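You operate a simulated robot arm through the tools that you are given. There is no shell and no other tool. Be economical: measure what you need, move in short steps, check, and stop when the job is done.

The job below is to be done with a simulated robot arm. You get a single attempt, and the scene is never put back.

JOB
Lock the 8 MM disc in its port, switch the flow pump on and set the float at 2.
Fine: the float's top edge at the mark; LOCK all the way; leave it running; leave the other discs alone.

The check looks at the end state, three seconds after you hand in, the way a careful person would. Anything else that was tipped, shoved, dropped, spilled or broken makes it a failure.

ROBOT AND FRAMES
A 6-joint arm with a two-finger parallel gripper, fixed in place. Base frame: the origin is at the foot of the arm, x ahead of it, y to its left, z up; the work surface is at about z = 85.2. Lengths are in cm, angles in rad, forces in N, time in s.
With the tool pointing down near the work surface it reaches from about 24 to 64 cm from the base axis. Its first joint turns from -1.152 to 1.152 rad. Payload 2.7 kg.
The TCP is the grasp point between the finger pads, 2.3 cm short of the fingertips. In the tool frame z runs along the fingers and y along their closing line. Largest opening 9.4 cm; finger width 3.8, thickness 1; the body of the gripper, 5.4 by 9.6 cm, starts 3.9 cm behind the TCP.
Orientation is told as [roll, pitch, yaw] about the base's x, y, z axes, in that order, counted from this pose: with the fingers straight down and closing along the base's y, the tool's x points along the base's -x, its y along +y and its z along -z.

CONTROLS
- The arm moves only by the tool step_arm. Its argument "steps" is a list of rows, each an object of numbers (a shift or turn left out is 0, a gripper value left out holds the last): "tx", "ty", "tz": the shift along the base's x, y, z in cm; "rx", "ry", "rz": the turn, a rotation vector about the base's x, y, z in rad; "gripper": the finger opening in cm, from 0 to 9.4. In form: [{"tx": .., "ty": .., "tz": .., "rx": .., "ry": .., "rz": .., "gripper": ..}, ...]. A call has 1 to 10 rows; each row shifts and turns the commanded pose from where the row before left it. Rows are played at 5 a second. More than 5 cm and 0.15 rad between two rows, or a gripper value outside its range, and nothing of the call is played. Where a pose cannot be reached the arm comes as near as it can. A force on the tool above 40 N (or 10 N above the force at the start of the call, whichever is more), or a blocked arm, ends the call early, and 0.2 s more pass. The fingers move at their own pace (about 4.5 cm/s each) and stop on an object; they squeeze with about 44 N. The grip force told is the motor's: it shows also when the fingers shut on nothing. Time passes only in rows, and 0.2 s behind the last, so rows that do not move let the fingers close. The reply holds the time, the measured pose of the TCP, the force on the tool along the base axes, the opening and the grip force, in the units named above and with some noise, with the torque about the TCP (base axes, N m) and any sound that the robot's microphone picked up.
- Cameras (640 x 400 px; columns grow to the right, rows downward): "scene" is fixed at [7.9, -43.05, 140.97]; the picture's right is [0.76, -0.65, 0.00], its down [-0.34, -0.40, -0.85] and it looks along [0.55, 0.65, -0.52] (base axes); focal length 335 px, centre (320, 200). "wrist" rides on the gripper at [8.6, 1.6, -7.5] in the tool frame; the picture's right is [-0.18, 0.98, 0.00], its down [-0.58, -0.11, -0.81] and it looks along [-0.79, -0.15, 0.59] (tool axes); focal length 243 px, centre (320, 200). There is no depth. A picture from a camera that has moved, and an enlarged one, comes with that camera's place and axes in the base frame and with its lens.
- get_image(camera): a new picture of that camera. It takes no simulated time.
- zoom(camera, box): a new picture of the part [left, top, right, bottom] of that camera's present view, enlarged. It takes no simulated time.
- finish_job(): hands the job in; it is judged then, once.

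Work in short steps. Places have to be worked out from the pictures, the camera data and where the tool is seen: move nearer, look again, correct. Check each grasp and each placing, and mend what went wrong. You have 120 turns and 64 pictures in all, those below and enlarged ones among them. Open the gripper and draw the arm clear of the work before you hand the job in, unless the task says otherwise; then end with one line.

The tools are called after "Request:" by a JSON object that holds its "method" and its "body". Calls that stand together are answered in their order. step_arm: Moves the arm, as the interface text tells. Its arguments: {"type":"object","properties":{"steps":{"type":"array"}},"required":["steps"]} The other tools are called the same way: get_image (camera) takes a picture; zoom (camera, box) takes an enlarged picture of a part of a camera's view; finish_job () hands the job in.

At the start:

```text
t: 0.0
ee_pos: [34.64, -0.46, 124.0]
tcp_rot: [0.002, 0.0, 0.0]
force: [0.6, -0.3, -0.1]
moment: [0.01, 0.0, -0.01]
width: 9.39
gripper_force: 0.1
```

scene: 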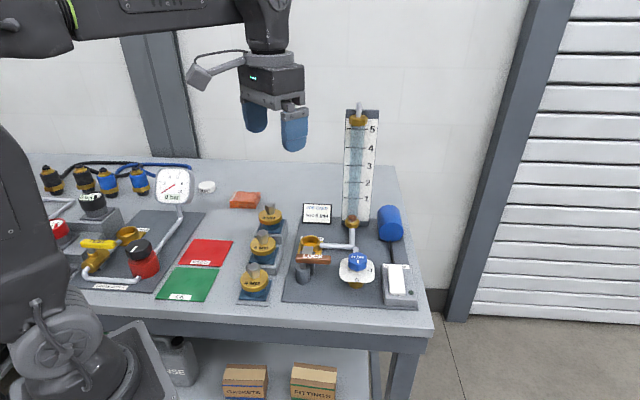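
wrist: 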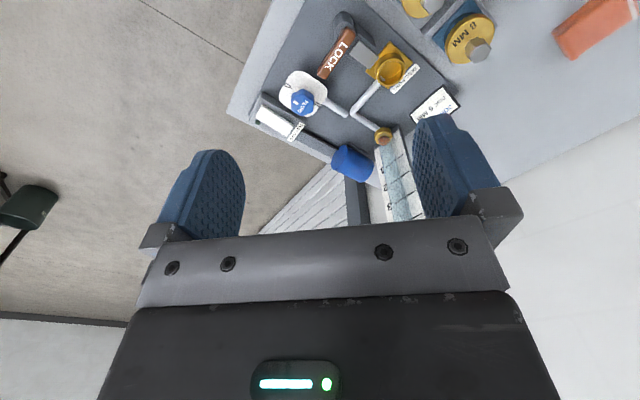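

I start by enlarging the scene around the discs and the flow panel, to read the labels.

Request:
{"method": "zoom", "body": {"camera": "scene", "box": [220, 180, 440, 318]}}

Request:
{"method": "zoom", "body": {"camera": "wrist", "box": [220, 0, 520, 188]}}

Request:
{"method": "zoom", "body": {"camera": "scene", "box": [310, 95, 420, 235]}}

```text
2.90 times, centred on (330, 249) of scene
camera zoom: at [7.9, -43.05, 140.97], right [0.76, -0.65, 0.0], down [-0.34, -0.4, -0.85], along [0.55, 0.65, -0.52], focal length 972 px, centre (291, 58)
```

zoom: 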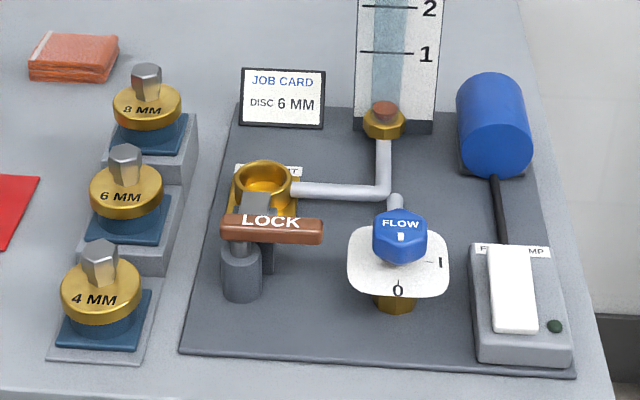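

```text
2.13 times, centred on (370, 94) of wrist
camera zoom: at [25.88, 1.12, 131.21], right [0.18, 0.98, 0.0], down [0.58, -0.11, 0.81], along [0.79, -0.15, -0.59], focal length 516 px, centre (214, 426)
```

zoom: 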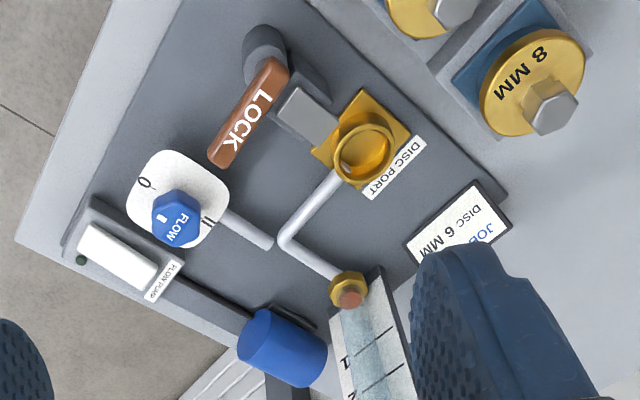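

```text
2.86 times, centred on (365, 165) of scene
camera zoom: at [7.9, -43.05, 140.97], right [0.76, -0.65, 0.0], down [-0.34, -0.4, -0.85], along [0.55, 0.65, -0.52], focal length 958 px, centre (191, 300)
```

zoom: 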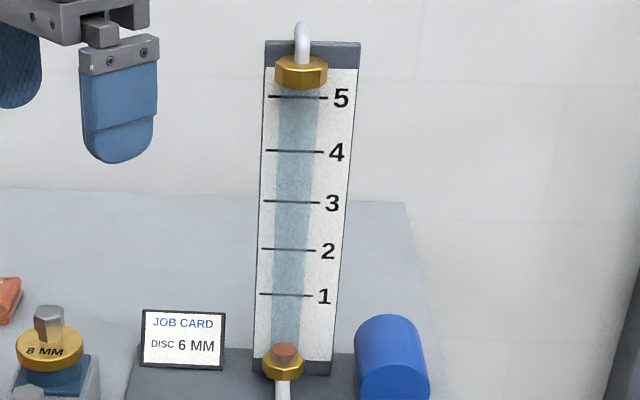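

The job card on the bench says 6 MM, but the job text says 8 MM, so I follow the job text. From both pictures I put the 8 MM knob at about (45, 20.5, 95), the port at (48, 8), the lever at (40–46, 0), the flow knob at (49.5, -6.5) and the switch at (54.5, -13.4). I go lower for a closer look.

Request:
{"method": "step_arm", "body": {"steps": [{"tx": 0, "ty": 3, "tz": -3}, {"tx": 0, "ty": 3, "tz": -3}, {"tx": 0, "ty": 3, "tz": -3}, {"tx": 0, "ty": 3, "tz": -2}, {"tx": 0}]}}

Request:
{"method": "get_image", "body": {"camera": "wrist"}}

```text
t: 1.2
ee_pos: [34.64, 11.76, 112.74]
tcp_rot: [0.0, -0.002, 0.0]
force: [-0.4, 0.2, 0.4]
moment: [0.01, -0.01, 0.01]
width: 9.43
gripper_force: 0.2
```

```text
58 pictures are left
camera wrist: at [26.04, 13.22, 120.1], right [0.18, 0.98, 0.0], down [0.58, -0.11, 0.81], along [0.79, -0.15, -0.59], focal length 243 px, centre (320, 200)
```

wrist: 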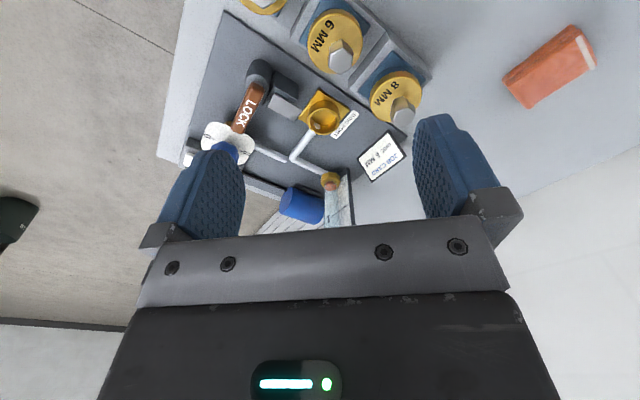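

Request:
{"method": "zoom", "body": {"camera": "wrist", "box": [180, 20, 440, 182]}}

```text
2.46 times, centred on (310, 101) of wrist
camera zoom: at [26.04, 13.22, 120.1], right [0.18, 0.98, 0.0], down [0.58, -0.11, 0.81], along [0.79, -0.15, -0.59], focal length 597 px, centre (345, 444)
```

zoom: 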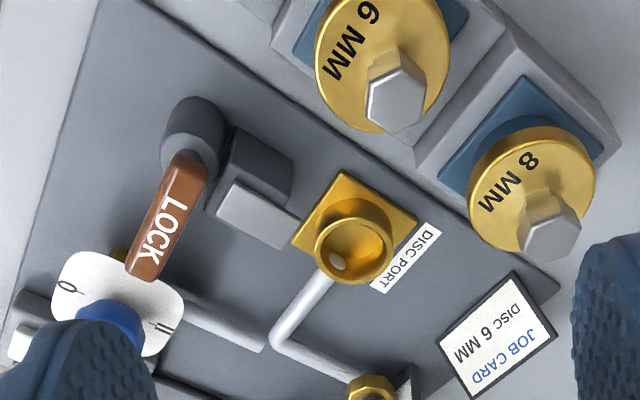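

The 8 MM knob is near (44.5, 19.7, 95.5) and the port near (49.1, 9.4, 87.5). The panel is turned 45° and the lever points at -45°. Next I enlarge the knob to see how its hex is turned, and the lock mechanism.

Request:
{"method": "zoom", "body": {"camera": "scene", "box": [245, 195, 295, 227]}}

Request:
{"method": "zoom", "body": {"camera": "scene", "box": [285, 225, 345, 290]}}

Request:
{"method": "zoom", "body": {"camera": "wrist", "box": [355, 60, 435, 130]}}

```text
12.50 times, centred on (270, 211) of scene
camera zoom: at [7.9, -43.05, 140.97], right [0.76, -0.65, 0.0], down [-0.34, -0.4, -0.85], along [0.55, 0.65, -0.52], focal length 4190 px, centre (945, 62)
```

zoom: 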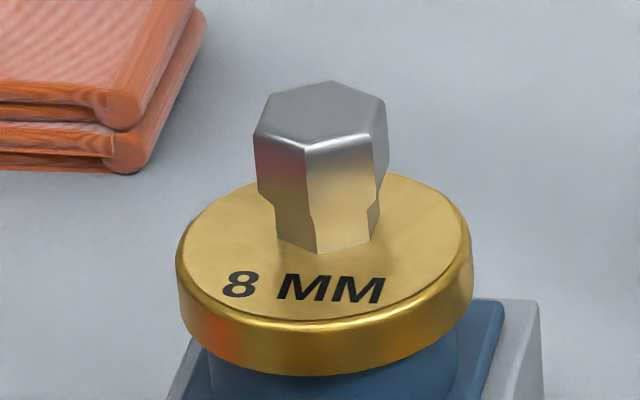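

```text
6.15 times, centred on (315, 258) of scene
camera zoom: at [7.9, -43.05, 140.97], right [0.76, -0.65, 0.0], down [-0.34, -0.4, -0.85], along [0.55, 0.65, -0.52], focal length 2063 px, centre (351, -154)
```

zoom: 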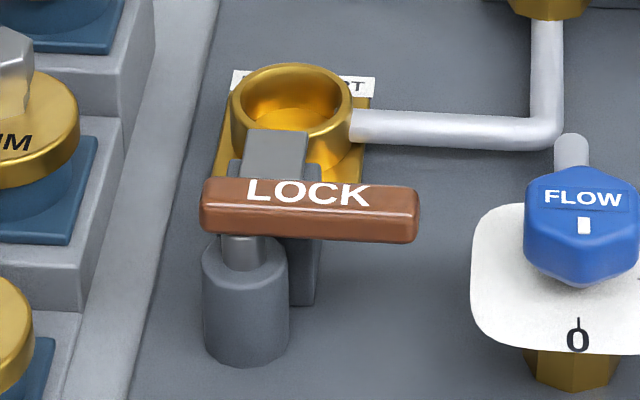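

```text
5.71 times, centred on (395, 95) of wrist
camera zoom: at [26.04, 13.22, 120.1], right [0.18, 0.98, 0.0], down [0.58, -0.11, 0.81], along [0.79, -0.15, -0.59], focal length 1386 px, centre (-109, 800)
```

zoom: 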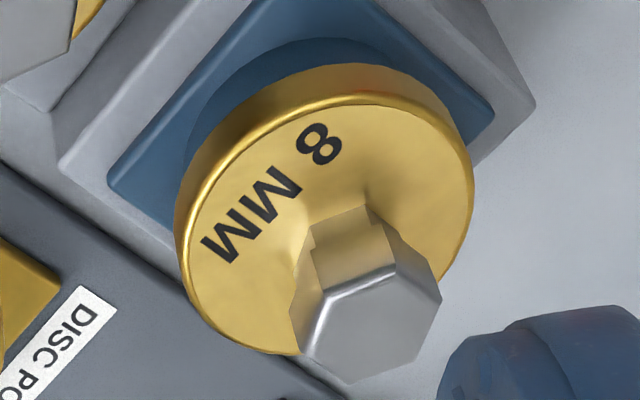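

The knob is a hex about 2.7 cm wide and 2.4 cm tall, with flats at about 15°, 75° and 135°. Closing along 135° keeps the fingers clear of the clamp plate. I turn +45° and go above the knob.

Request:
{"method": "step_arm", "body": {"steps": [{"tx": 1, "ty": 1, "tz": -1, "rz": 0.131}, {"tx": 1, "ty": 1, "tz": -1, "rz": 0.131}, {"tx": 1, "ty": 1, "tz": -1, "rz": 0.131}, {"tx": 1, "ty": 1, "tz": -1, "rz": 0.131}, {"tx": 1, "ty": 1, "tz": -1, "rz": 0.131}, {"tx": 1, "ty": 1, "tz": -1, "rz": 0.13}, {"tx": 1}, {"tx": 1}, {"tx": 0}]}}

Request:
{"method": "get_image", "body": {"camera": "wrist"}}

Request:
{"method": "get_image", "body": {"camera": "scene"}}

```text
t: 3.2
ee_pos: [42.62, 17.35, 106.65]
tcp_rot: [0.001, -0.002, 0.785]
force: [-0.3, 0.1, -0.9]
moment: [-0.02, 0.02, 0.04]
width: 9.39
gripper_force: 0.1
```

```text
53 pictures are left
camera wrist: at [35.32, 12.45, 114.13], right [-0.57, 0.82, 0.0], down [0.49, 0.33, 0.81], along [0.67, 0.46, -0.59], focal length 243 px, centre (320, 200)
```

wrist: 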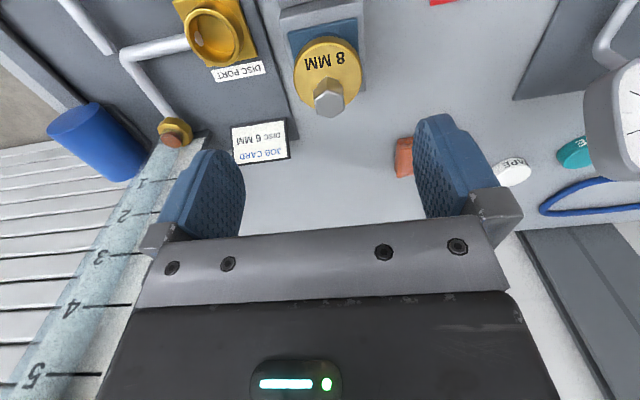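

```text
52 pictures are left
```

scene: 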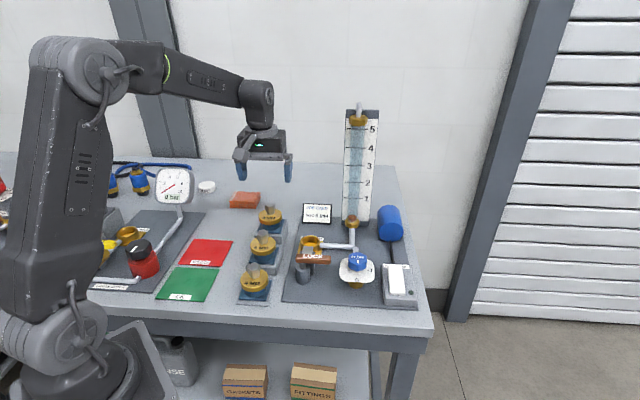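

Request:
{"method": "zoom", "body": {"camera": "wrist", "box": [280, 30, 380, 130]}}

```text
4.00 times, centred on (330, 80) of wrist
camera zoom: at [35.32, 12.45, 114.13], right [-0.57, 0.82, 0.0], down [0.49, 0.33, 0.81], along [0.67, 0.46, -0.59], focal length 970 px, centre (280, 680)
```

zoom: 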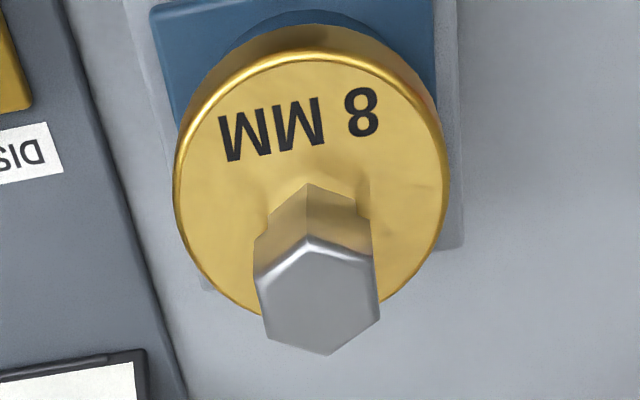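

Triangulated again, the knob top is at (44.5, 19.8, 95.8). I come straight above it with the fingers narrowed a little, stopping before they reach the knob.

Request:
{"method": "step_arm", "body": {"steps": [{"tx": 0.9, "ty": 1.2, "gripper": 6}, {"tx": 1.0, "ty": 1.2}, {"tz": -3}, {"tz": -3}, {"tz": -1.2}, {"tz": 0}]}}

Request:
{"method": "get_image", "body": {"camera": "wrist"}}

Request:
{"method": "zoom", "body": {"camera": "scene", "box": [230, 160, 310, 230]}}

```text
t: 4.6
ee_pos: [44.51, 19.99, 99.74]
tcp_rot: [0.002, -0.002, 0.786]
force: [-1.0, 0.6, -0.5]
moment: [-0.01, 0.01, -0.02]
width: 6.0
gripper_force: 0.1
```

```text
50 pictures are left
camera wrist: at [37.17, 15.02, 107.02], right [-0.56, 0.83, 0.0], down [0.49, 0.33, 0.81], along [0.67, 0.46, -0.59], focal length 243 px, centre (320, 200)
```

wrist: 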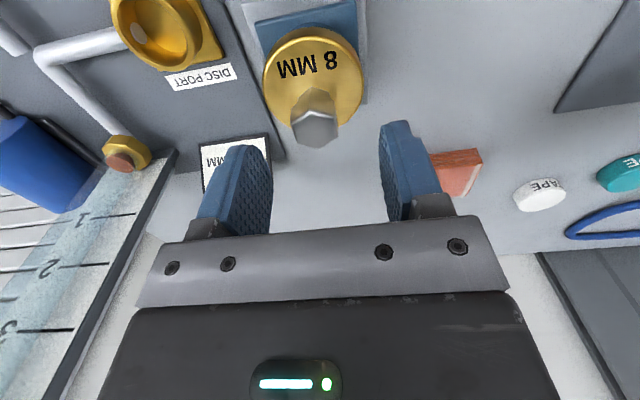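

```text
5.71 times, centred on (270, 195) of scene
camera zoom: at [7.9, -43.05, 140.97], right [0.76, -0.65, 0.0], down [-0.34, -0.4, -0.85], along [0.55, 0.65, -0.52], focal length 1915 px, centre (606, 229)
```

zoom: 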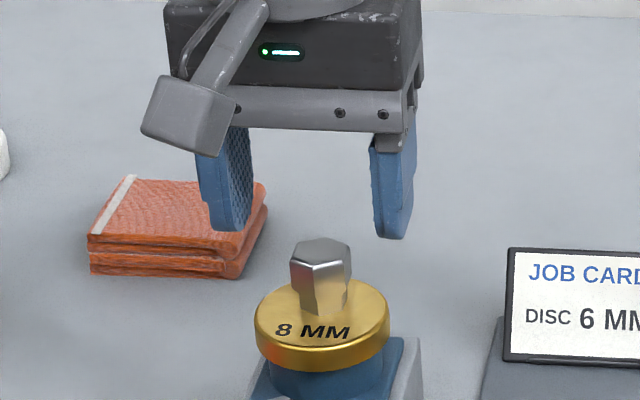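

Compared with where the fingers show up, the knob is about 0.3 cm off, towards +x and -y. I correct that and go down so the tips stop just above the disc.

Request:
{"method": "step_arm", "body": {"steps": [{"tx": 0.22, "ty": -0.22}, {"tz": -1.2}, {"tz": -1.2}, {"tz": -1.0}, {"tz": 0}]}}

Request:
{"method": "zoom", "body": {"camera": "wrist", "box": [200, 60, 460, 240]}}

Request:
{"method": "zoom", "body": {"camera": "scene", "box": [230, 160, 310, 230]}}

```text
t: 5.8
ee_pos: [44.69, 19.78, 96.13]
tcp_rot: [0.001, -0.001, 0.784]
force: [-0.2, 0.3, -0.3]
moment: [0.01, 0.0, -0.02]
width: 5.99
gripper_force: 0.1
```

```text
2.22 times, centred on (330, 150) of wrist
camera zoom: at [37.35, 14.69, 103.5], right [-0.56, 0.83, 0.0], down [0.49, 0.33, 0.81], along [0.67, 0.46, -0.59], focal length 539 px, centre (298, 311)
```

zoom: 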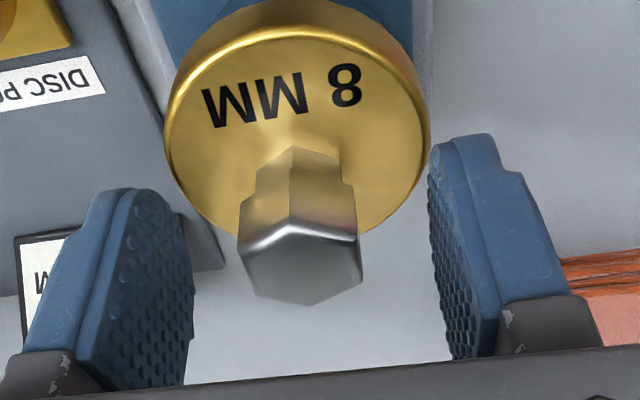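

```text
5.71 times, centred on (270, 195) of scene
camera zoom: at [7.9, -43.05, 140.97], right [0.76, -0.65, 0.0], down [-0.34, -0.4, -0.85], along [0.55, 0.65, -0.52], focal length 1915 px, centre (606, 229)
```

zoom: 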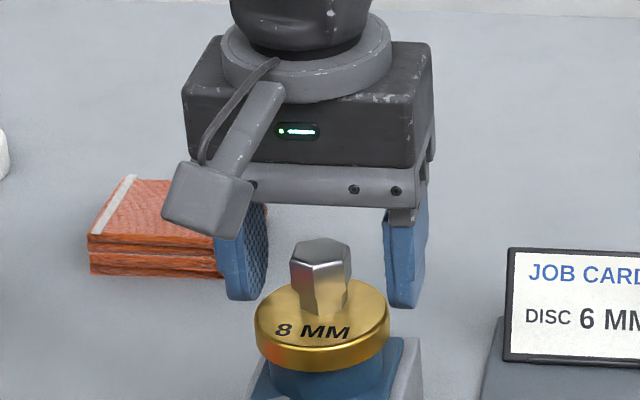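

The predicted tool centre at knob-top height, (303, 267), matches the knob at (303, 275). I close on the knob.

Request:
{"method": "step_arm", "body": {"steps": [{"gripper": 3.5}, {"gripper": 2}, {"gripper": 2}, {"gripper": 2}, {"gripper": 2}]}}

Request:
{"method": "zoom", "body": {"camera": "wrist", "box": [200, 60, 460, 240]}}

```text
t: 7.0
ee_pos: [44.56, 19.8, 96.13]
tcp_rot: [0.001, -0.003, 0.785]
force: [-1.9, 1.8, 0.6]
moment: [0.08, 0.04, -0.04]
width: 2.52
gripper_force: 44.0
```

```text
2.22 times, centred on (330, 150) of wrist
camera zoom: at [37.34, 14.72, 103.51], right [-0.56, 0.83, 0.0], down [0.49, 0.33, 0.81], along [0.67, 0.46, -0.59], focal length 539 px, centre (298, 311)
```

zoom: 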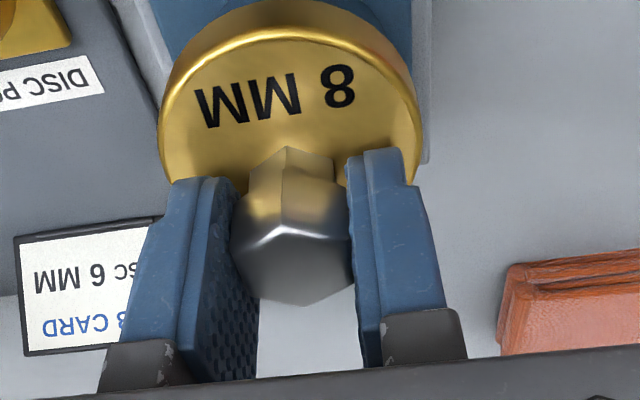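

The grip is firm at 2.52 cm. I lift straight up.

Request:
{"method": "step_arm", "body": {"steps": [{"tz": 1}, {"tz": 1.5}, {"tz": 2}, {"tz": 2}, {"tz": 0}]}}

Request:
{"method": "get_image", "body": {"camera": "wrist"}}

Request:
{"method": "zoom", "body": {"camera": "scene", "box": [230, 150, 350, 290]}}

```text
t: 8.2
ee_pos: [44.83, 19.78, 102.92]
tcp_rot: [0.0, 0.0, 0.785]
force: [-0.3, -0.1, 0.2]
moment: [-0.01, 0.01, -0.02]
width: 2.01
gripper_force: 0.0
```

```text
45 pictures are left
camera wrist: at [37.37, 14.67, 110.24], right [-0.56, 0.83, 0.0], down [0.49, 0.33, 0.81], along [0.67, 0.46, -0.59], focal length 243 px, centre (320, 200)
```

wrist: 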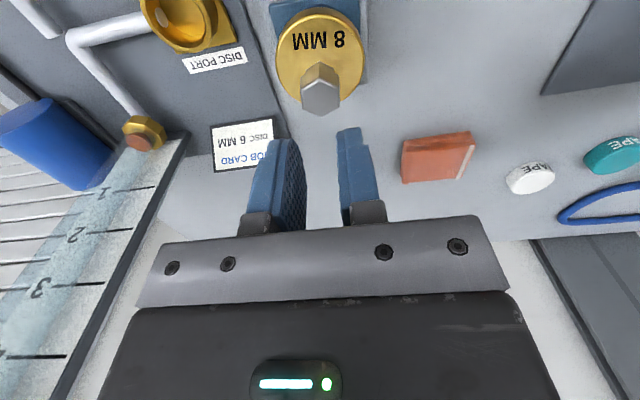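

```text
2.86 times, centred on (290, 220) of scene
camera zoom: at [7.9, -43.05, 140.97], right [0.76, -0.65, 0.0], down [-0.34, -0.4, -0.85], along [0.55, 0.65, -0.52], focal length 958 px, centre (406, 143)
```

zoom: 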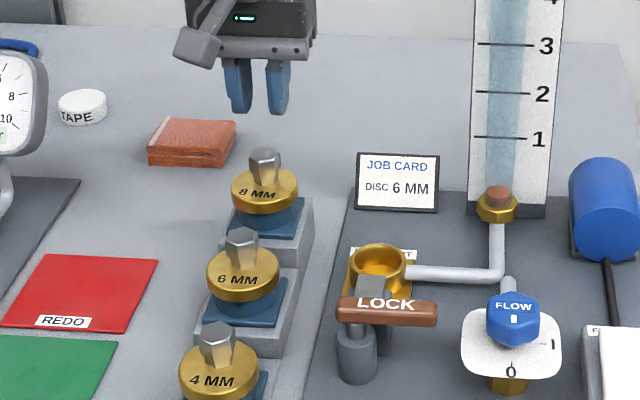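

The fingers slipped off and the disc stayed in its holder, apparently undisturbed. I check the hex alignment and height before gripping deeper.

Request:
{"method": "zoom", "body": {"camera": "wrist", "box": [260, 0, 380, 120]}}

Request:
{"method": "zoom", "body": {"camera": "scene", "box": [245, 195, 295, 227]}}

```text
3.33 times, centred on (320, 60) of wrist
camera zoom: at [37.37, 14.67, 110.24], right [-0.56, 0.83, 0.0], down [0.49, 0.33, 0.81], along [0.67, 0.46, -0.59], focal length 809 px, centre (320, 667)
```

zoom: 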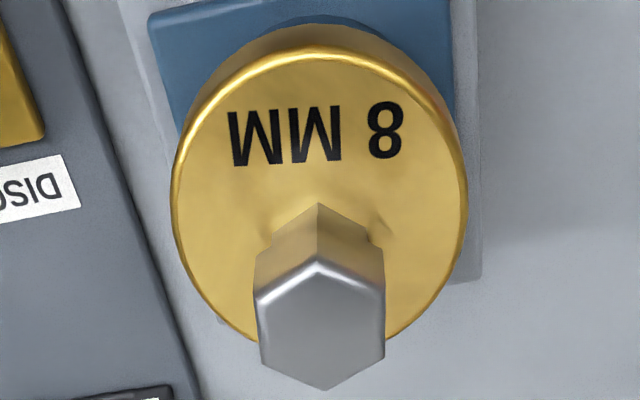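

```text
12.50 times, centred on (270, 211) of scene
camera zoom: at [7.9, -43.05, 140.97], right [0.76, -0.65, 0.0], down [-0.34, -0.4, -0.85], along [0.55, 0.65, -0.52], focal length 4190 px, centre (945, 62)
```

zoom: 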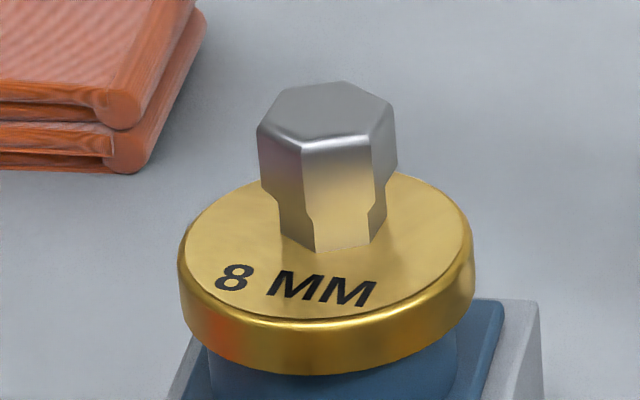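

The disc turned about 6° and is still seated, with its hex flats now at about 126°. I turn the tool -0.15 to match, grip 0.3 cm deeper and lift slowly while watching the force.

Request:
{"method": "step_arm", "body": {"steps": [{"gripper": 5, "rz": -0.14, "tx": -0.1, "ty": -0.05}, {"tz": -2}, {"tz": -2}, {"tz": -2}, {"tz": -0.8}, {"tz": -0.2}, {"tz": 0}]}}

Request:
{"method": "zoom", "body": {"camera": "wrist", "box": [200, 60, 460, 240]}}

```text
t: 9.8
ee_pos: [44.7, 19.76, 95.87]
tcp_rot: [0.0, -0.004, 0.645]
force: [-8.9, -3.1, 23.4]
moment: [-0.26, 0.38, -0.05]
width: 4.97
gripper_force: 0.0
```

```text
2.22 times, centred on (330, 150) of wrist
camera zoom: at [36.69, 15.68, 103.28], right [-0.44, 0.9, 0.0], down [0.53, 0.26, 0.81], along [0.72, 0.36, -0.59], focal length 539 px, centre (298, 311)
```

zoom: 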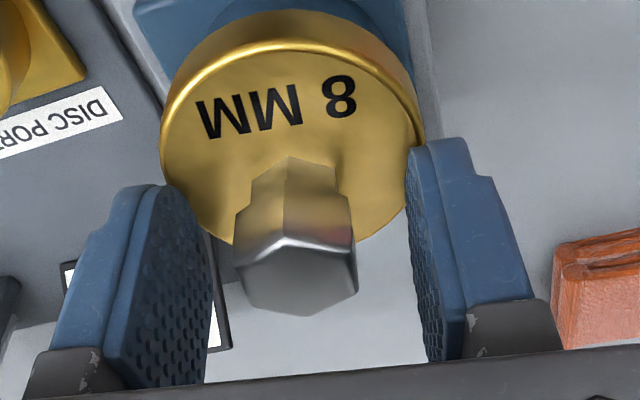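

The tips touched the disc face (23 N), so the disc top is at about 93.55. I back off 0.15 and close fully on the aligned flats.

Request:
{"method": "step_arm", "body": {"steps": [{"tz": 0.2}, {"gripper": 3}, {"gripper": 1.5}, {"gripper": 0.5}, {"gripper": 0.5}, {"gripper": 0.5}]}}

Request:
{"method": "step_arm", "body": {"steps": [{"tz": 0.2}, {"tz": 0.2}, {"tz": 0.2}]}}

Request:
{"method": "zoom", "body": {"camera": "wrist", "box": [200, 60, 460, 240]}}

```text
t: 11.2
ee_pos: [44.71, 19.72, 95.96]
tcp_rot: [0.001, -0.004, 0.647]
force: [1.7, 4.9, 11.1]
moment: [-0.06, -0.01, 0.01]
width: 2.52
gripper_force: 43.5
```

```text
t: 12.0
ee_pos: [44.71, 19.72, 96.63]
tcp_rot: [0.002, -0.001, 0.646]
force: [0.0, -0.2, -1.8]
moment: [0.03, 0.03, -0.01]
width: 2.53
gripper_force: 43.7
```

```text
2.22 times, centred on (330, 150) of wrist
camera zoom: at [36.73, 15.71, 103.93], right [-0.44, 0.9, 0.0], down [0.53, 0.26, 0.81], along [0.72, 0.36, -0.59], focal length 539 px, centre (298, 311)
```

zoom: 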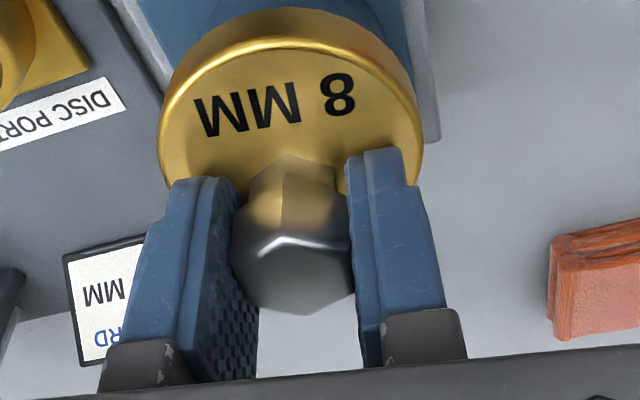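

The width holds and the tool carries about 1.8 N, so the disc seems to be rising with it. I keep lifting slowly.

Request:
{"method": "step_arm", "body": {"steps": [{"tz": 0.3}, {"tz": 0.3}, {"tz": 0.4}, {"tz": 0.5}]}}

Request:
{"method": "zoom", "body": {"camera": "scene", "box": [230, 160, 310, 230]}}

```text
t: 13.0
ee_pos: [44.58, 19.65, 98.0]
tcp_rot: [0.001, -0.002, 0.645]
force: [-0.2, 0.2, -1.8]
moment: [0.02, -0.05, 0.01]
width: 2.5
gripper_force: 43.9
```

```text
5.71 times, centred on (270, 195) of scene
camera zoom: at [7.91, -43.05, 140.97], right [0.76, -0.65, 0.0], down [-0.34, -0.4, -0.85], along [0.55, 0.65, -0.52], focal length 1915 px, centre (606, 229)
```

zoom: 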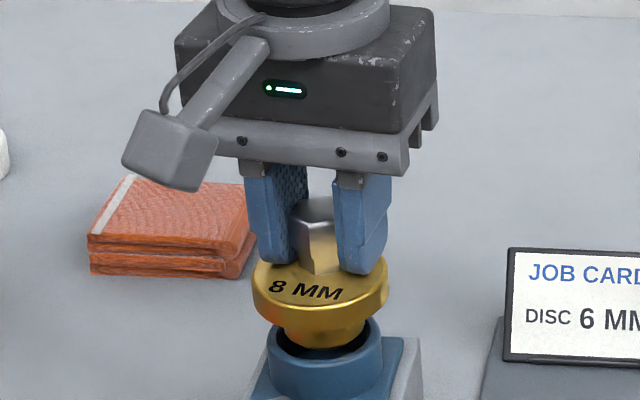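

The disc is out of its holder and held level, with a plug showing below it. I raise it clear and look again.

Request:
{"method": "step_arm", "body": {"steps": [{"tz": 0.7}, {"tz": 1}, {"tz": 1}, {"tz": 1}, {"tz": 1}, {"tz": 0.5}]}}

Request:
{"method": "zoom", "body": {"camera": "scene", "box": [235, 150, 335, 280]}}

Request:
{"method": "get_image", "body": {"camera": "wrist"}}

```text
t: 14.4
ee_pos: [44.69, 19.79, 103.33]
tcp_rot: [0.001, -0.001, 0.647]
force: [0.1, 0.2, -1.4]
moment: [-0.04, 0.05, 0.0]
width: 2.5
gripper_force: 43.9
```

```text
3.08 times, centred on (285, 215) of scene
camera zoom: at [7.91, -43.05, 140.97], right [0.76, -0.65, 0.0], down [-0.34, -0.4, -0.85], along [0.55, 0.65, -0.52], focal length 1031 px, centre (428, 154)
```

zoom: 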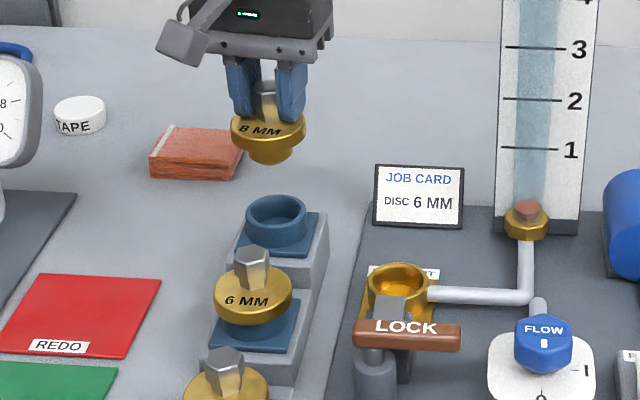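

```text
37 pictures are left
camera wrist: at [36.68, 15.73, 110.67], right [-0.44, 0.9, 0.0], down [0.53, 0.26, 0.81], along [0.72, 0.36, -0.59], focal length 243 px, centre (320, 200)
```

wrist: 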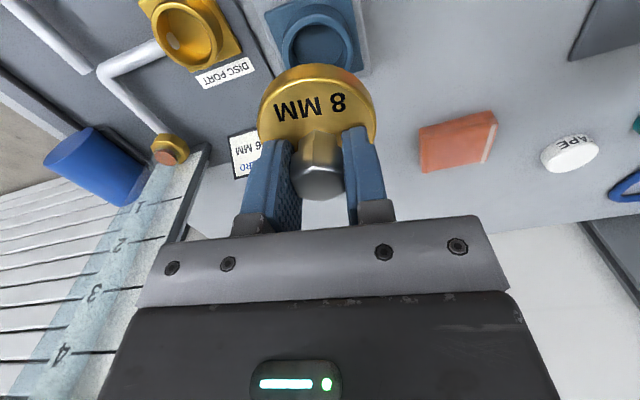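

The disc hangs true, with its axis at the TCP and the flange top about 2.4 cm below it. Triangulated with the bias I saw at the holder, the port rim is at about (48.9, 9.55, 88.2). I move over it and hold above.

Request:
{"method": "step_arm", "body": {"steps": [{"tx": 0.7, "ty": -1.7, "rz": 0.05}, {"tx": 0.7, "ty": -1.7, "rz": 0.05}, {"tx": 0.7, "ty": -1.7}, {"tx": 0.7, "ty": -1.7}, {"tx": 0.7, "ty": -1.7}, {"tx": 0.7, "ty": -1.7}, {"tz": -2}, {"tz": -2}, {"tz": -2}, {"tz": 0}]}}

Request:
{"method": "zoom", "body": {"camera": "scene", "box": [270, 180, 370, 280]}}

Request:
{"method": "get_image", "body": {"camera": "wrist"}}

```text
t: 16.6
ee_pos: [48.89, 9.47, 97.16]
tcp_rot: [0.002, -0.001, 0.745]
force: [0.1, 0.2, -0.1]
moment: [-0.01, 0.0, 0.01]
width: 2.5
gripper_force: 44.1
```

```text
4.00 times, centred on (320, 230) of scene
camera zoom: at [7.91, -43.05, 140.97], right [0.76, -0.65, 0.0], down [-0.34, -0.4, -0.85], along [0.55, 0.65, -0.52], focal length 1341 px, centre (320, 80)
```

zoom: 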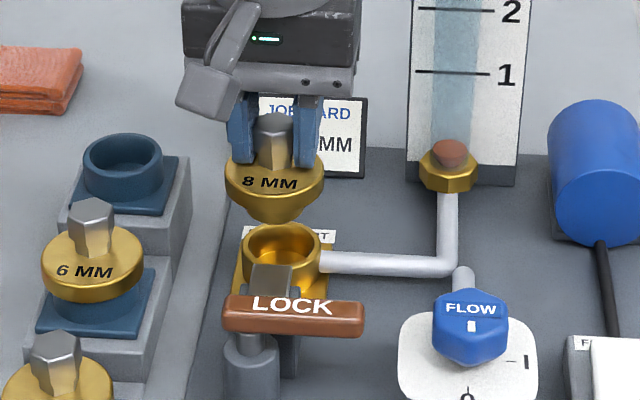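

```text
35 pictures are left
camera wrist: at [41.33, 4.77, 104.59], right [-0.53, 0.85, 0.0], down [0.5, 0.31, 0.81], along [0.68, 0.43, -0.59], focal length 243 px, centre (320, 200)
```

wrist: 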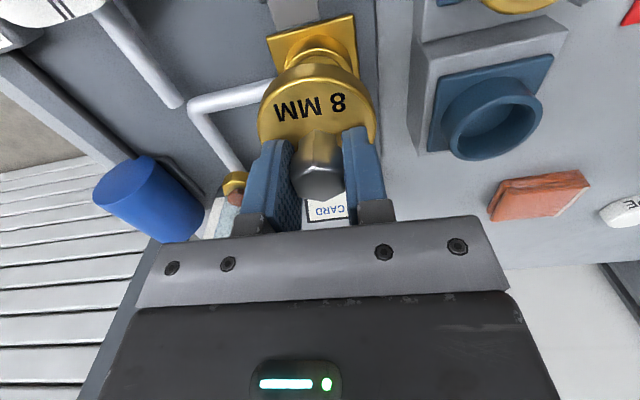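

Request:
{"method": "zoom", "body": {"camera": "wrist", "box": [240, 0, 400, 100]}}

```text
4.00 times, centred on (320, 50) of wrist
camera zoom: at [41.33, 4.77, 104.59], right [-0.53, 0.85, 0.0], down [0.5, 0.31, 0.81], along [0.68, 0.43, -0.59], focal length 970 px, centre (320, 800)
```

zoom: 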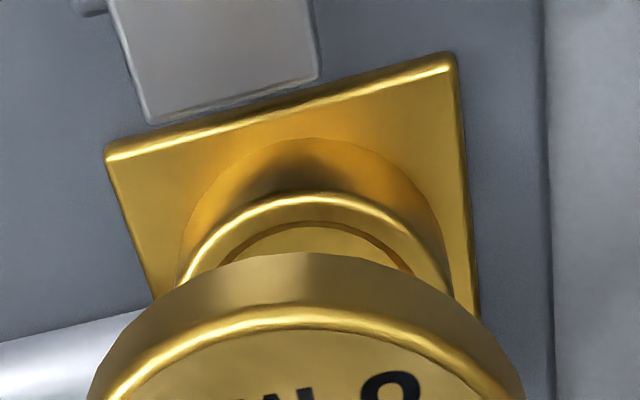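

The wrist view puts the rim centre at about (49.1, 9.5), so I shift +0.2 in x. Then I lower until the plug is just above the rim and check.

Request:
{"method": "step_arm", "body": {"steps": [{"tx": 0.2, "ty": 0.05}, {"tz": -0.7}, {"tz": -0.7}, {"tz": -0.4}, {"tz": 0}]}}

Request:
{"method": "zoom", "body": {"camera": "scene", "box": [285, 205, 345, 265]}}

Request:
{"method": "zoom", "body": {"camera": "wrist", "box": [240, 0, 400, 100]}}

```text
t: 17.8
ee_pos: [49.05, 9.56, 95.31]
tcp_rot: [0.002, -0.002, 0.745]
force: [0.7, -0.4, -1.2]
moment: [0.01, 0.01, 0.0]
width: 2.46
gripper_force: 43.7
```

```text
6.67 times, centred on (315, 235) of scene
camera zoom: at [7.91, -43.05, 140.97], right [0.76, -0.65, 0.0], down [-0.34, -0.4, -0.85], along [0.55, 0.65, -0.52], focal length 2234 px, centre (353, -33)
```

zoom: 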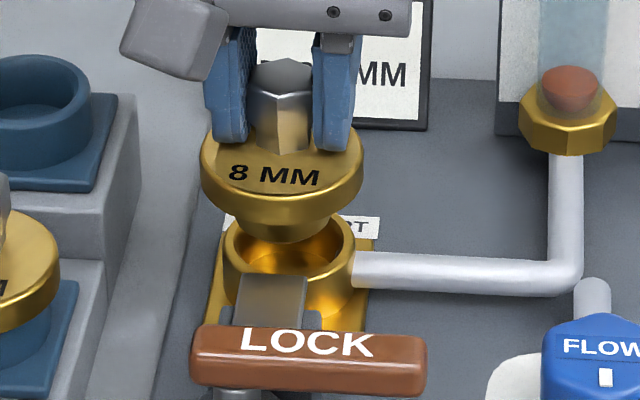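

```text
4.00 times, centred on (320, 50) of wrist
camera zoom: at [41.58, 4.86, 102.8], right [-0.53, 0.85, 0.0], down [0.5, 0.31, 0.81], along [0.68, 0.43, -0.59], focal length 970 px, centre (320, 800)
```

zoom: 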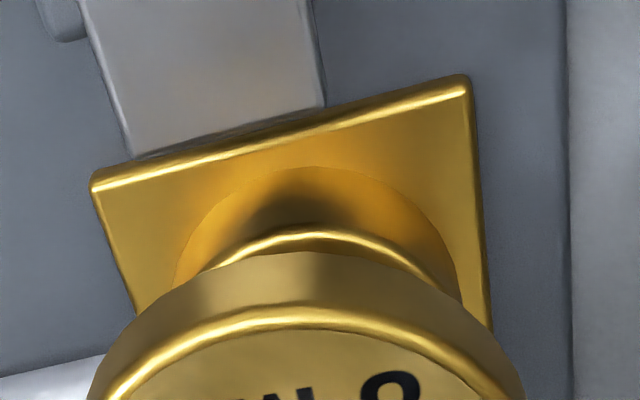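

Both views suggest the rim is slightly further out, at about (49.3, 9.5) and z about 87.5. I nudge +0.2 in x and lower in small steps, watching the force.

Request:
{"method": "step_arm", "body": {"steps": [{"tx": 0.2, "ty": -0.05}, {"tz": -0.4}, {"tz": -0.4}, {"tz": -0.4}, {"tz": 0}]}}

Request:
{"method": "zoom", "body": {"camera": "scene", "box": [285, 205, 345, 265]}}

```text
t: 19.0
ee_pos: [49.27, 9.52, 94.15]
tcp_rot: [0.002, 0.0, 0.744]
force: [0.0, -0.2, -1.2]
moment: [0.02, 0.02, 0.02]
width: 2.51
gripper_force: 44.1
```

```text
6.67 times, centred on (315, 235) of scene
camera zoom: at [7.91, -43.05, 140.97], right [0.76, -0.65, 0.0], down [-0.34, -0.4, -0.85], along [0.55, 0.65, -0.52], focal length 2234 px, centre (353, -33)
```

zoom: 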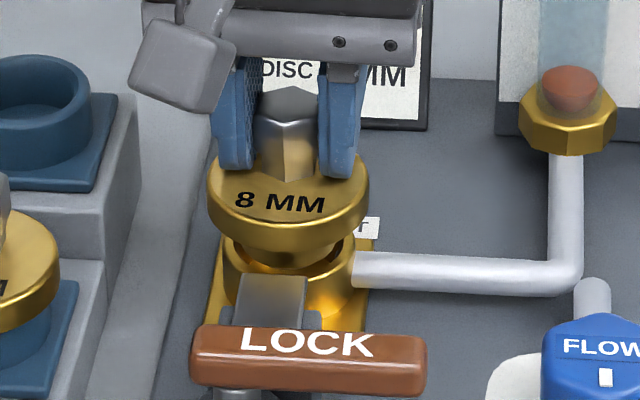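

The flange centre (288) now lines up with the port (289). I keep lowering.

Request:
{"method": "step_arm", "body": {"steps": [{"tz": -0.4}, {"tz": -0.4}, {"tz": -0.3}, {"tz": 0}]}}

Request:
{"method": "zoom", "body": {"camera": "scene", "box": [285, 205, 345, 265]}}

```text
t: 19.7
ee_pos: [49.54, 9.54, 93.94]
tcp_rot: [-0.005, -0.007, 0.747]
force: [1.3, 0.8, 1.3]
moment: [0.02, -0.07, 0.01]
width: 2.52
gripper_force: 44.0
stopped in row 3: the force on the tool passed its limit at 44 N (the readings are from after the stop); the commanded pose is now the measured one
```

```text
6.67 times, centred on (315, 235) of scene
camera zoom: at [7.91, -43.05, 140.97], right [0.76, -0.65, 0.0], down [-0.34, -0.4, -0.85], along [0.55, 0.65, -0.52], focal length 2234 px, centre (353, -33)
```

zoom: 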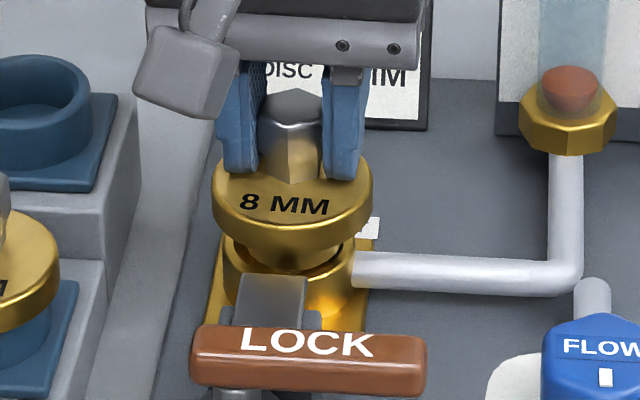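

The plug's chamfer touched the rim and pushed the tool towards +x, so the port centre is further that way. From the settled position I try again gently.

Request:
{"method": "step_arm", "body": {"steps": [{"tz": -0.15}, {"tz": -0.15}, {"tz": -0.15}, {"tz": -0.1}]}}

```text
t: 20.7
ee_pos: [49.6, 9.83, 93.79]
tcp_rot: [-0.009, -0.018, 0.747]
force: [1.5, 17.4, 29.5]
moment: [0.32, 0.19, -0.11]
width: 2.49
gripper_force: 44.0
```

Contact now pushes +y (17 N). I lift slightly, shift +y and feel down again.

Request:
{"method": "step_arm", "body": {"steps": [{"tz": 0.6}, {"tx": 0.05, "ty": 0.4}, {"tz": 0}]}}

Request:
{"method": "zoom", "body": {"camera": "wrist", "box": [240, 0, 400, 100]}}

Request:
{"method": "zoom", "body": {"camera": "scene", "box": [295, 215, 335, 255]}}

```text
t: 21.5
ee_pos: [49.45, 9.81, 93.91]
tcp_rot: [-0.002, -0.002, 0.745]
force: [2.2, 1.1, 1.6]
moment: [0.01, -0.09, 0.02]
width: 2.49
gripper_force: 43.6
```

```text
4.00 times, centred on (320, 50) of wrist
camera zoom: at [41.87, 5.06, 101.19], right [-0.53, 0.85, 0.0], down [0.5, 0.31, 0.81], along [0.68, 0.43, -0.59], focal length 970 px, centre (320, 800)
```

zoom: 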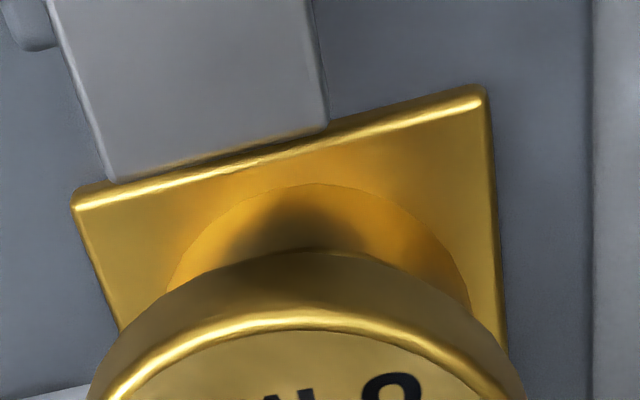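

```text
10.00 times, centred on (315, 235) of scene
camera zoom: at [7.91, -43.05, 140.97], right [0.76, -0.65, 0.0], down [-0.34, -0.4, -0.85], along [0.55, 0.65, -0.52], focal length 3352 px, centre (370, -150)
```

zoom: 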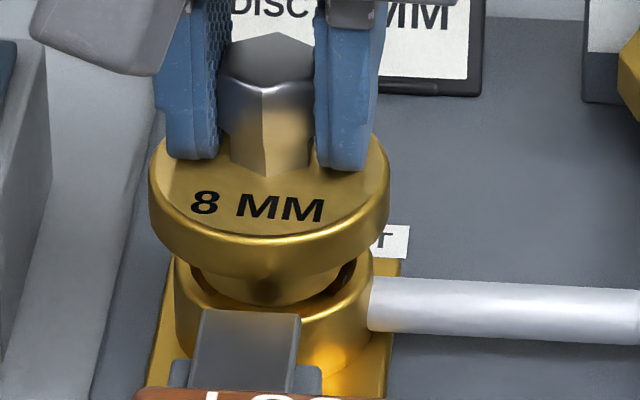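

In the scene view the plug now looks centred within the rim. I try to lower again in small steps.

Request:
{"method": "step_arm", "body": {"steps": [{"tz": -0.15}, {"tz": -0.15}, {"tz": -0.15}, {"tz": 0}]}}

```text
t: 22.5
ee_pos: [49.48, 9.96, 93.61]
tcp_rot: [-0.004, -0.009, 0.747]
force: [2.2, 4.2, 5.2]
moment: [0.07, 0.02, -0.02]
width: 2.48
gripper_force: 44.5
```

It is going in: the force is small and z is 93.61. I keep going with a small +y bias.

Request:
{"method": "step_arm", "body": {"steps": [{"ty": 0.1}, {"tz": -0.2}, {"tz": -0.2}, {"tz": -0.2}, {"tz": 0}]}}

```text
t: 23.7
ee_pos: [49.64, 10.03, 93.06]
tcp_rot: [-0.004, -0.01, 0.747]
force: [10.2, 4.2, 0.3]
moment: [0.14, -0.49, 0.03]
width: 2.51
gripper_force: 44.1
```

It is in to z = 93.06, with a side push in +x. I shift +0.12 in x and continue.

Request:
{"method": "step_arm", "body": {"steps": [{"tx": 0.12, "ty": 0.04}, {"tz": -0.2}, {"tz": -0.2}, {"tz": -0.2}, {"tz": -0.2}, {"tz": 0}]}}

```text
t: 25.1
ee_pos: [49.52, 10.07, 92.03]
tcp_rot: [-0.003, -0.01, 0.745]
force: [7.4, 1.5, 1.7]
moment: [0.02, -0.26, 0.0]
width: 2.5
gripper_force: 43.9
```

Request:
{"method": "step_arm", "body": {"steps": [{"tx": 0.06, "tz": -0.15}, {"tz": -0.15}, {"tz": -0.15}, {"tz": -0.15}, {"tz": 0}]}}

Request:
{"method": "zoom", "body": {"camera": "scene", "box": [285, 205, 345, 265]}}

```text
t: 26.3
ee_pos: [49.58, 10.04, 91.75]
tcp_rot: [-0.005, -0.01, 0.747]
force: [-11.8, -1.1, 37.0]
moment: [-0.24, 1.46, 0.01]
width: 2.47
gripper_force: 44.2
```

```text
6.67 times, centred on (315, 235) of scene
camera zoom: at [7.82, -43.07, 140.97], right [0.76, -0.65, 0.0], down [-0.33, -0.4, -0.85], along [0.55, 0.65, -0.52], focal length 2234 px, centre (353, -33)
```

zoom: 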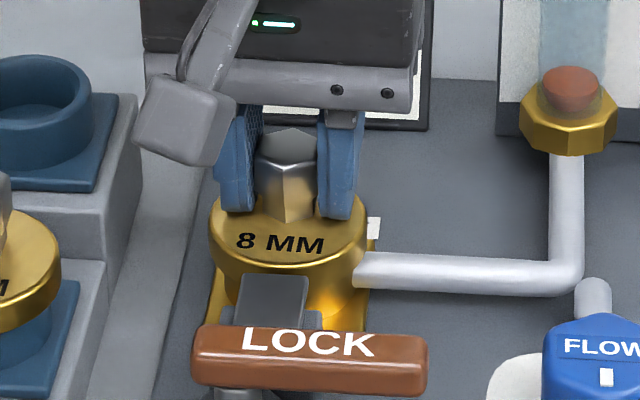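

It is seated: the flange is down on the rim and 37 N stops it at z = 91.75. I relax the push, open and lift away.

Request:
{"method": "step_arm", "body": {"steps": [{"tz": 0.3, "tx": -0.05}, {"gripper": 3.2}, {"gripper": 5}, {"gripper": 5}, {"tz": 1}, {"tz": 2}, {"tz": 3}, {"tz": 4}, {"tz": 4}]}}

Request:
{"method": "zoom", "body": {"camera": "scene", "box": [285, 205, 345, 265]}}

Request:
{"method": "get_image", "body": {"camera": "wrist"}}

```text
t: 28.3
ee_pos: [49.64, 10.09, 105.86]
tcp_rot: [-0.004, -0.007, 0.747]
force: [-0.4, 0.5, -0.4]
moment: [0.03, 0.02, 0.02]
width: 5.01
gripper_force: 0.0
```

```text
6.67 times, centred on (315, 235) of scene
camera zoom: at [7.9, -43.05, 140.97], right [0.76, -0.65, 0.0], down [-0.34, -0.4, -0.85], along [0.55, 0.65, -0.52], focal length 2234 px, centre (353, -33)
```

zoom: 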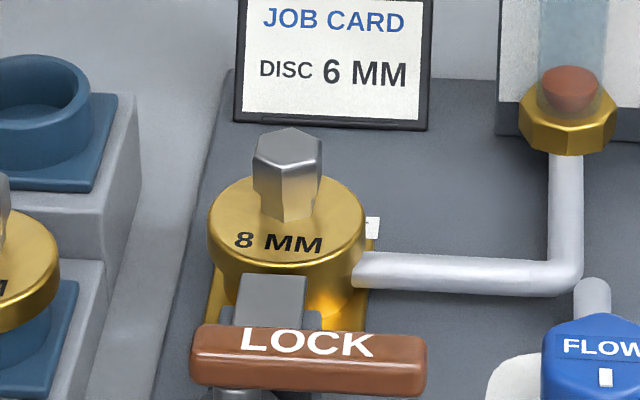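

```text
25 pictures are left
camera wrist: at [42.08, 5.46, 113.2], right [-0.53, 0.85, 0.0], down [0.49, 0.31, 0.81], along [0.69, 0.43, -0.59], focal length 243 px, centre (320, 200)
```

wrist: 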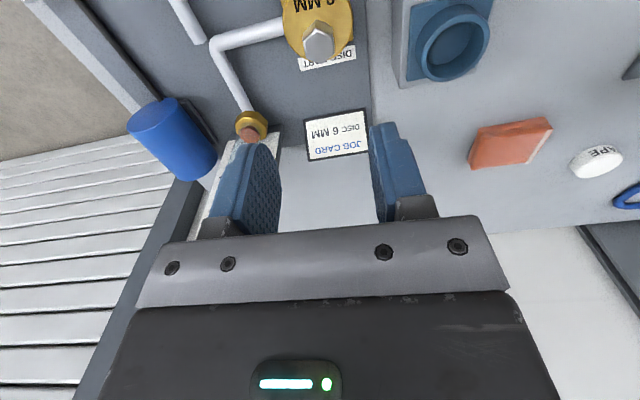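

The disc sits flush in the port. Next I move back to the near side, to get a good view of the lever and flow knob from the wrist.

Request:
{"method": "step_arm", "body": {"steps": [{"tx": -2.2, "ty": -2.5, "gripper": 0}, {"tx": -2.2, "ty": -2.5}, {"tx": -2.2, "ty": -2.5}, {"tx": -2.2, "ty": -2.5}, {"tx": -1.8, "ty": -2.5}, {"tx": 0}]}}

Request:
{"method": "zoom", "body": {"camera": "wrist", "box": [180, 0, 460, 175]}}

```text
t: 29.7
ee_pos: [38.86, -2.35, 105.92]
tcp_rot: [-0.001, -0.006, 0.745]
force: [-0.1, 0.0, 0.2]
moment: [-0.01, 0.04, -0.02]
width: 0.0
gripper_force: 42.6
```

```text
2.29 times, centred on (320, 88) of wrist
camera zoom: at [31.34, -7.2, 113.1], right [-0.53, 0.85, 0.0], down [0.49, 0.31, 0.81], along [0.69, 0.43, -0.58], focal length 555 px, centre (320, 457)
```

zoom: 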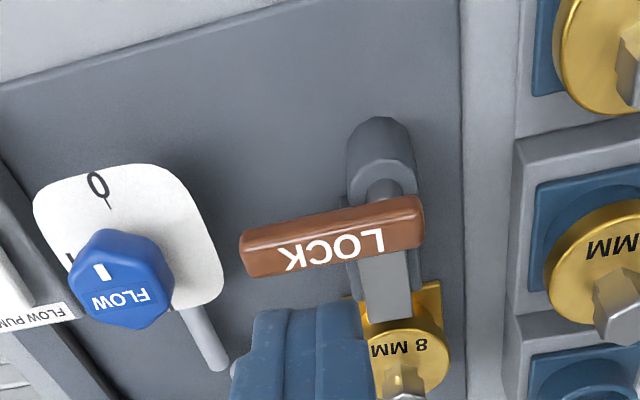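

The lever pivot is near (41.1, 2.2) and its tip near (45.2, -2), with its top at about z = 91.9. I bring the closed fingers down on its near (SW) side and push CCW, the way that swings it over the clamp.

Request:
{"method": "step_arm", "body": {"steps": [{"tx": 1.6, "ty": -0.7, "tz": -2}, {"tx": 1.4, "ty": -0.7, "tz": -3}, {"tz": -3}, {"tz": -3}, {"tz": -1.9}, {"tz": 0}]}}

Request:
{"method": "zoom", "body": {"camera": "scene", "box": [270, 200, 390, 300]}}

```text
t: 31.1
ee_pos: [42.05, -3.62, 92.91]
tcp_rot: [-0.003, -0.005, 0.747]
force: [0.6, -0.1, 0.6]
moment: [-0.01, 0.03, 0.02]
width: 0.0
gripper_force: 42.1
```

```text
4.00 times, centred on (330, 250) of scene
camera zoom: at [7.9, -43.05, 140.97], right [0.76, -0.65, 0.0], down [-0.34, -0.4, -0.85], along [0.55, 0.65, -0.52], focal length 1341 px, centre (280, 0)
```

zoom: 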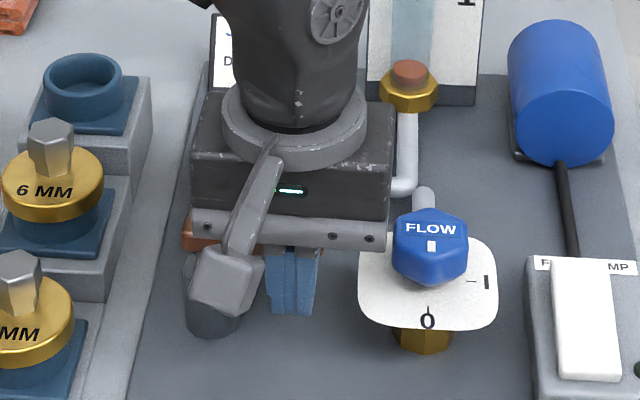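

The fingers are beside the lever. I push gently along the CCW arc and watch the force.

Request:
{"method": "step_arm", "body": {"steps": [{"tx": 0.5, "ty": 0.75}, {"tx": 0.5, "ty": 0.3}, {"tx": 0.5, "ty": 0.25}, {"tx": 0.4, "ty": 0.25}, {"tx": 0}]}}

Request:
{"method": "get_image", "body": {"camera": "wrist"}}

```text
t: 31.7
ee_pos: [42.35, -3.34, 93.06]
tcp_rot: [0.004, 0.007, 0.745]
force: [-11.7, -7.3, 10.8]
moment: [0.16, -0.07, 0.08]
width: 0.0
gripper_force: 42.3
stopped in row 2: the force on the tool passed its limit at 49 N (the readings are from after the stop); the commanded pose is now the measured one
```

```text
22 pictures are left
camera wrist: at [34.97, -7.98, 100.42], right [-0.53, 0.85, 0.0], down [0.51, 0.32, 0.8], along [0.68, 0.43, -0.6], focal length 243 px, centre (320, 200)
```

wrist: 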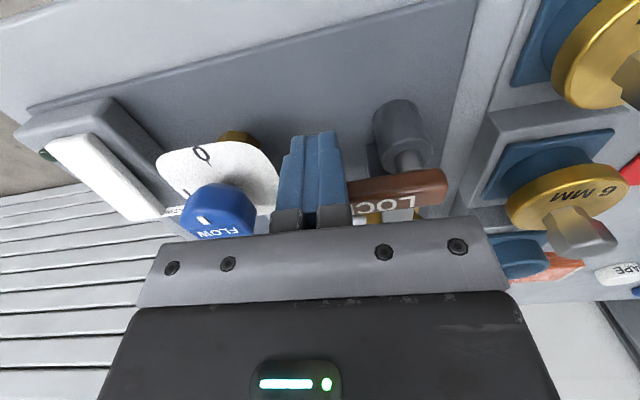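

The push was blocked at contact. I try slow 0.08 cm steps, to tell a stiff hinge from a hard stop.

Request:
{"method": "step_arm", "body": {"steps": [{"tx": 0.07, "ty": 0.05}, {"tx": 0.07, "ty": 0.05}, {"tx": 0.07, "ty": 0.05}, {"tx": 0.07, "ty": 0.05}, {"tx": 0}]}}

```text
t: 32.4
ee_pos: [42.41, -3.26, 92.9]
tcp_rot: [0.005, 0.013, 0.745]
force: [-12.7, -5.9, 10.0]
moment: [0.17, -0.04, 0.1]
width: 0.0
gripper_force: 42.4
stopped in row 3: the force on the tool passed its limit at 42 N (the readings are from after the stop); the commanded pose is now the measured one
```

It's a hard stop, so this is the unlocked end and the lever must swing the other way (CW). I back off, rise, cross over and come down on its far (NE) side.

Request:
{"method": "step_arm", "body": {"steps": [{"tx": -0.5, "ty": -0.4}, {"tz": 3}, {"tz": 3}, {"tx": 2.6, "ty": 2.5}, {"tx": 2.6, "ty": 2.5}, {"tz": 0}]}}

Request:
{"method": "zoom", "body": {"camera": "scene", "box": [270, 200, 390, 300]}}

```text
t: 33.8
ee_pos: [47.25, 1.37, 99.0]
tcp_rot: [0.002, 0.011, 0.744]
force: [0.5, -0.6, -0.3]
moment: [0.04, -0.01, 0.01]
width: 0.0
gripper_force: 42.7
```

```text
4.00 times, centred on (330, 250) of scene
camera zoom: at [7.91, -43.05, 140.97], right [0.76, -0.65, 0.0], down [-0.34, -0.4, -0.85], along [0.55, 0.65, -0.52], focal length 1341 px, centre (280, 0)
```

zoom: 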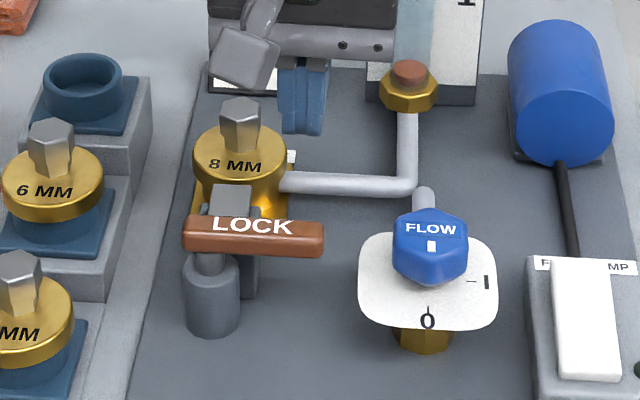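

The lever hasn't moved. I lower the fingers on its far side and push towards SW.

Request:
{"method": "step_arm", "body": {"steps": [{"tz": -2, "ry": -0.008}, {"tz": -2}, {"tz": -2}, {"tz": 0}]}}

Request:
{"method": "step_arm", "body": {"steps": [{"tx": -0.5, "ty": -0.3}, {"tx": -0.3, "ty": -0.3}, {"tx": -0.2, "ty": -0.3}, {"tx": -0.2, "ty": -0.3}, {"tx": 0}]}}

```text
t: 34.8
ee_pos: [47.31, 1.24, 92.85]
tcp_rot: [-0.004, 0.003, 0.745]
force: [-0.3, -0.7, 0.4]
moment: [0.0, -0.02, 0.03]
width: 0.02
gripper_force: 42.7
```

```text
t: 36.0
ee_pos: [46.13, 0.17, 92.92]
tcp_rot: [-0.003, 0.005, 0.745]
force: [0.2, -0.2, -0.2]
moment: [0.02, -0.05, 0.03]
width: 0.0
gripper_force: 42.3
```

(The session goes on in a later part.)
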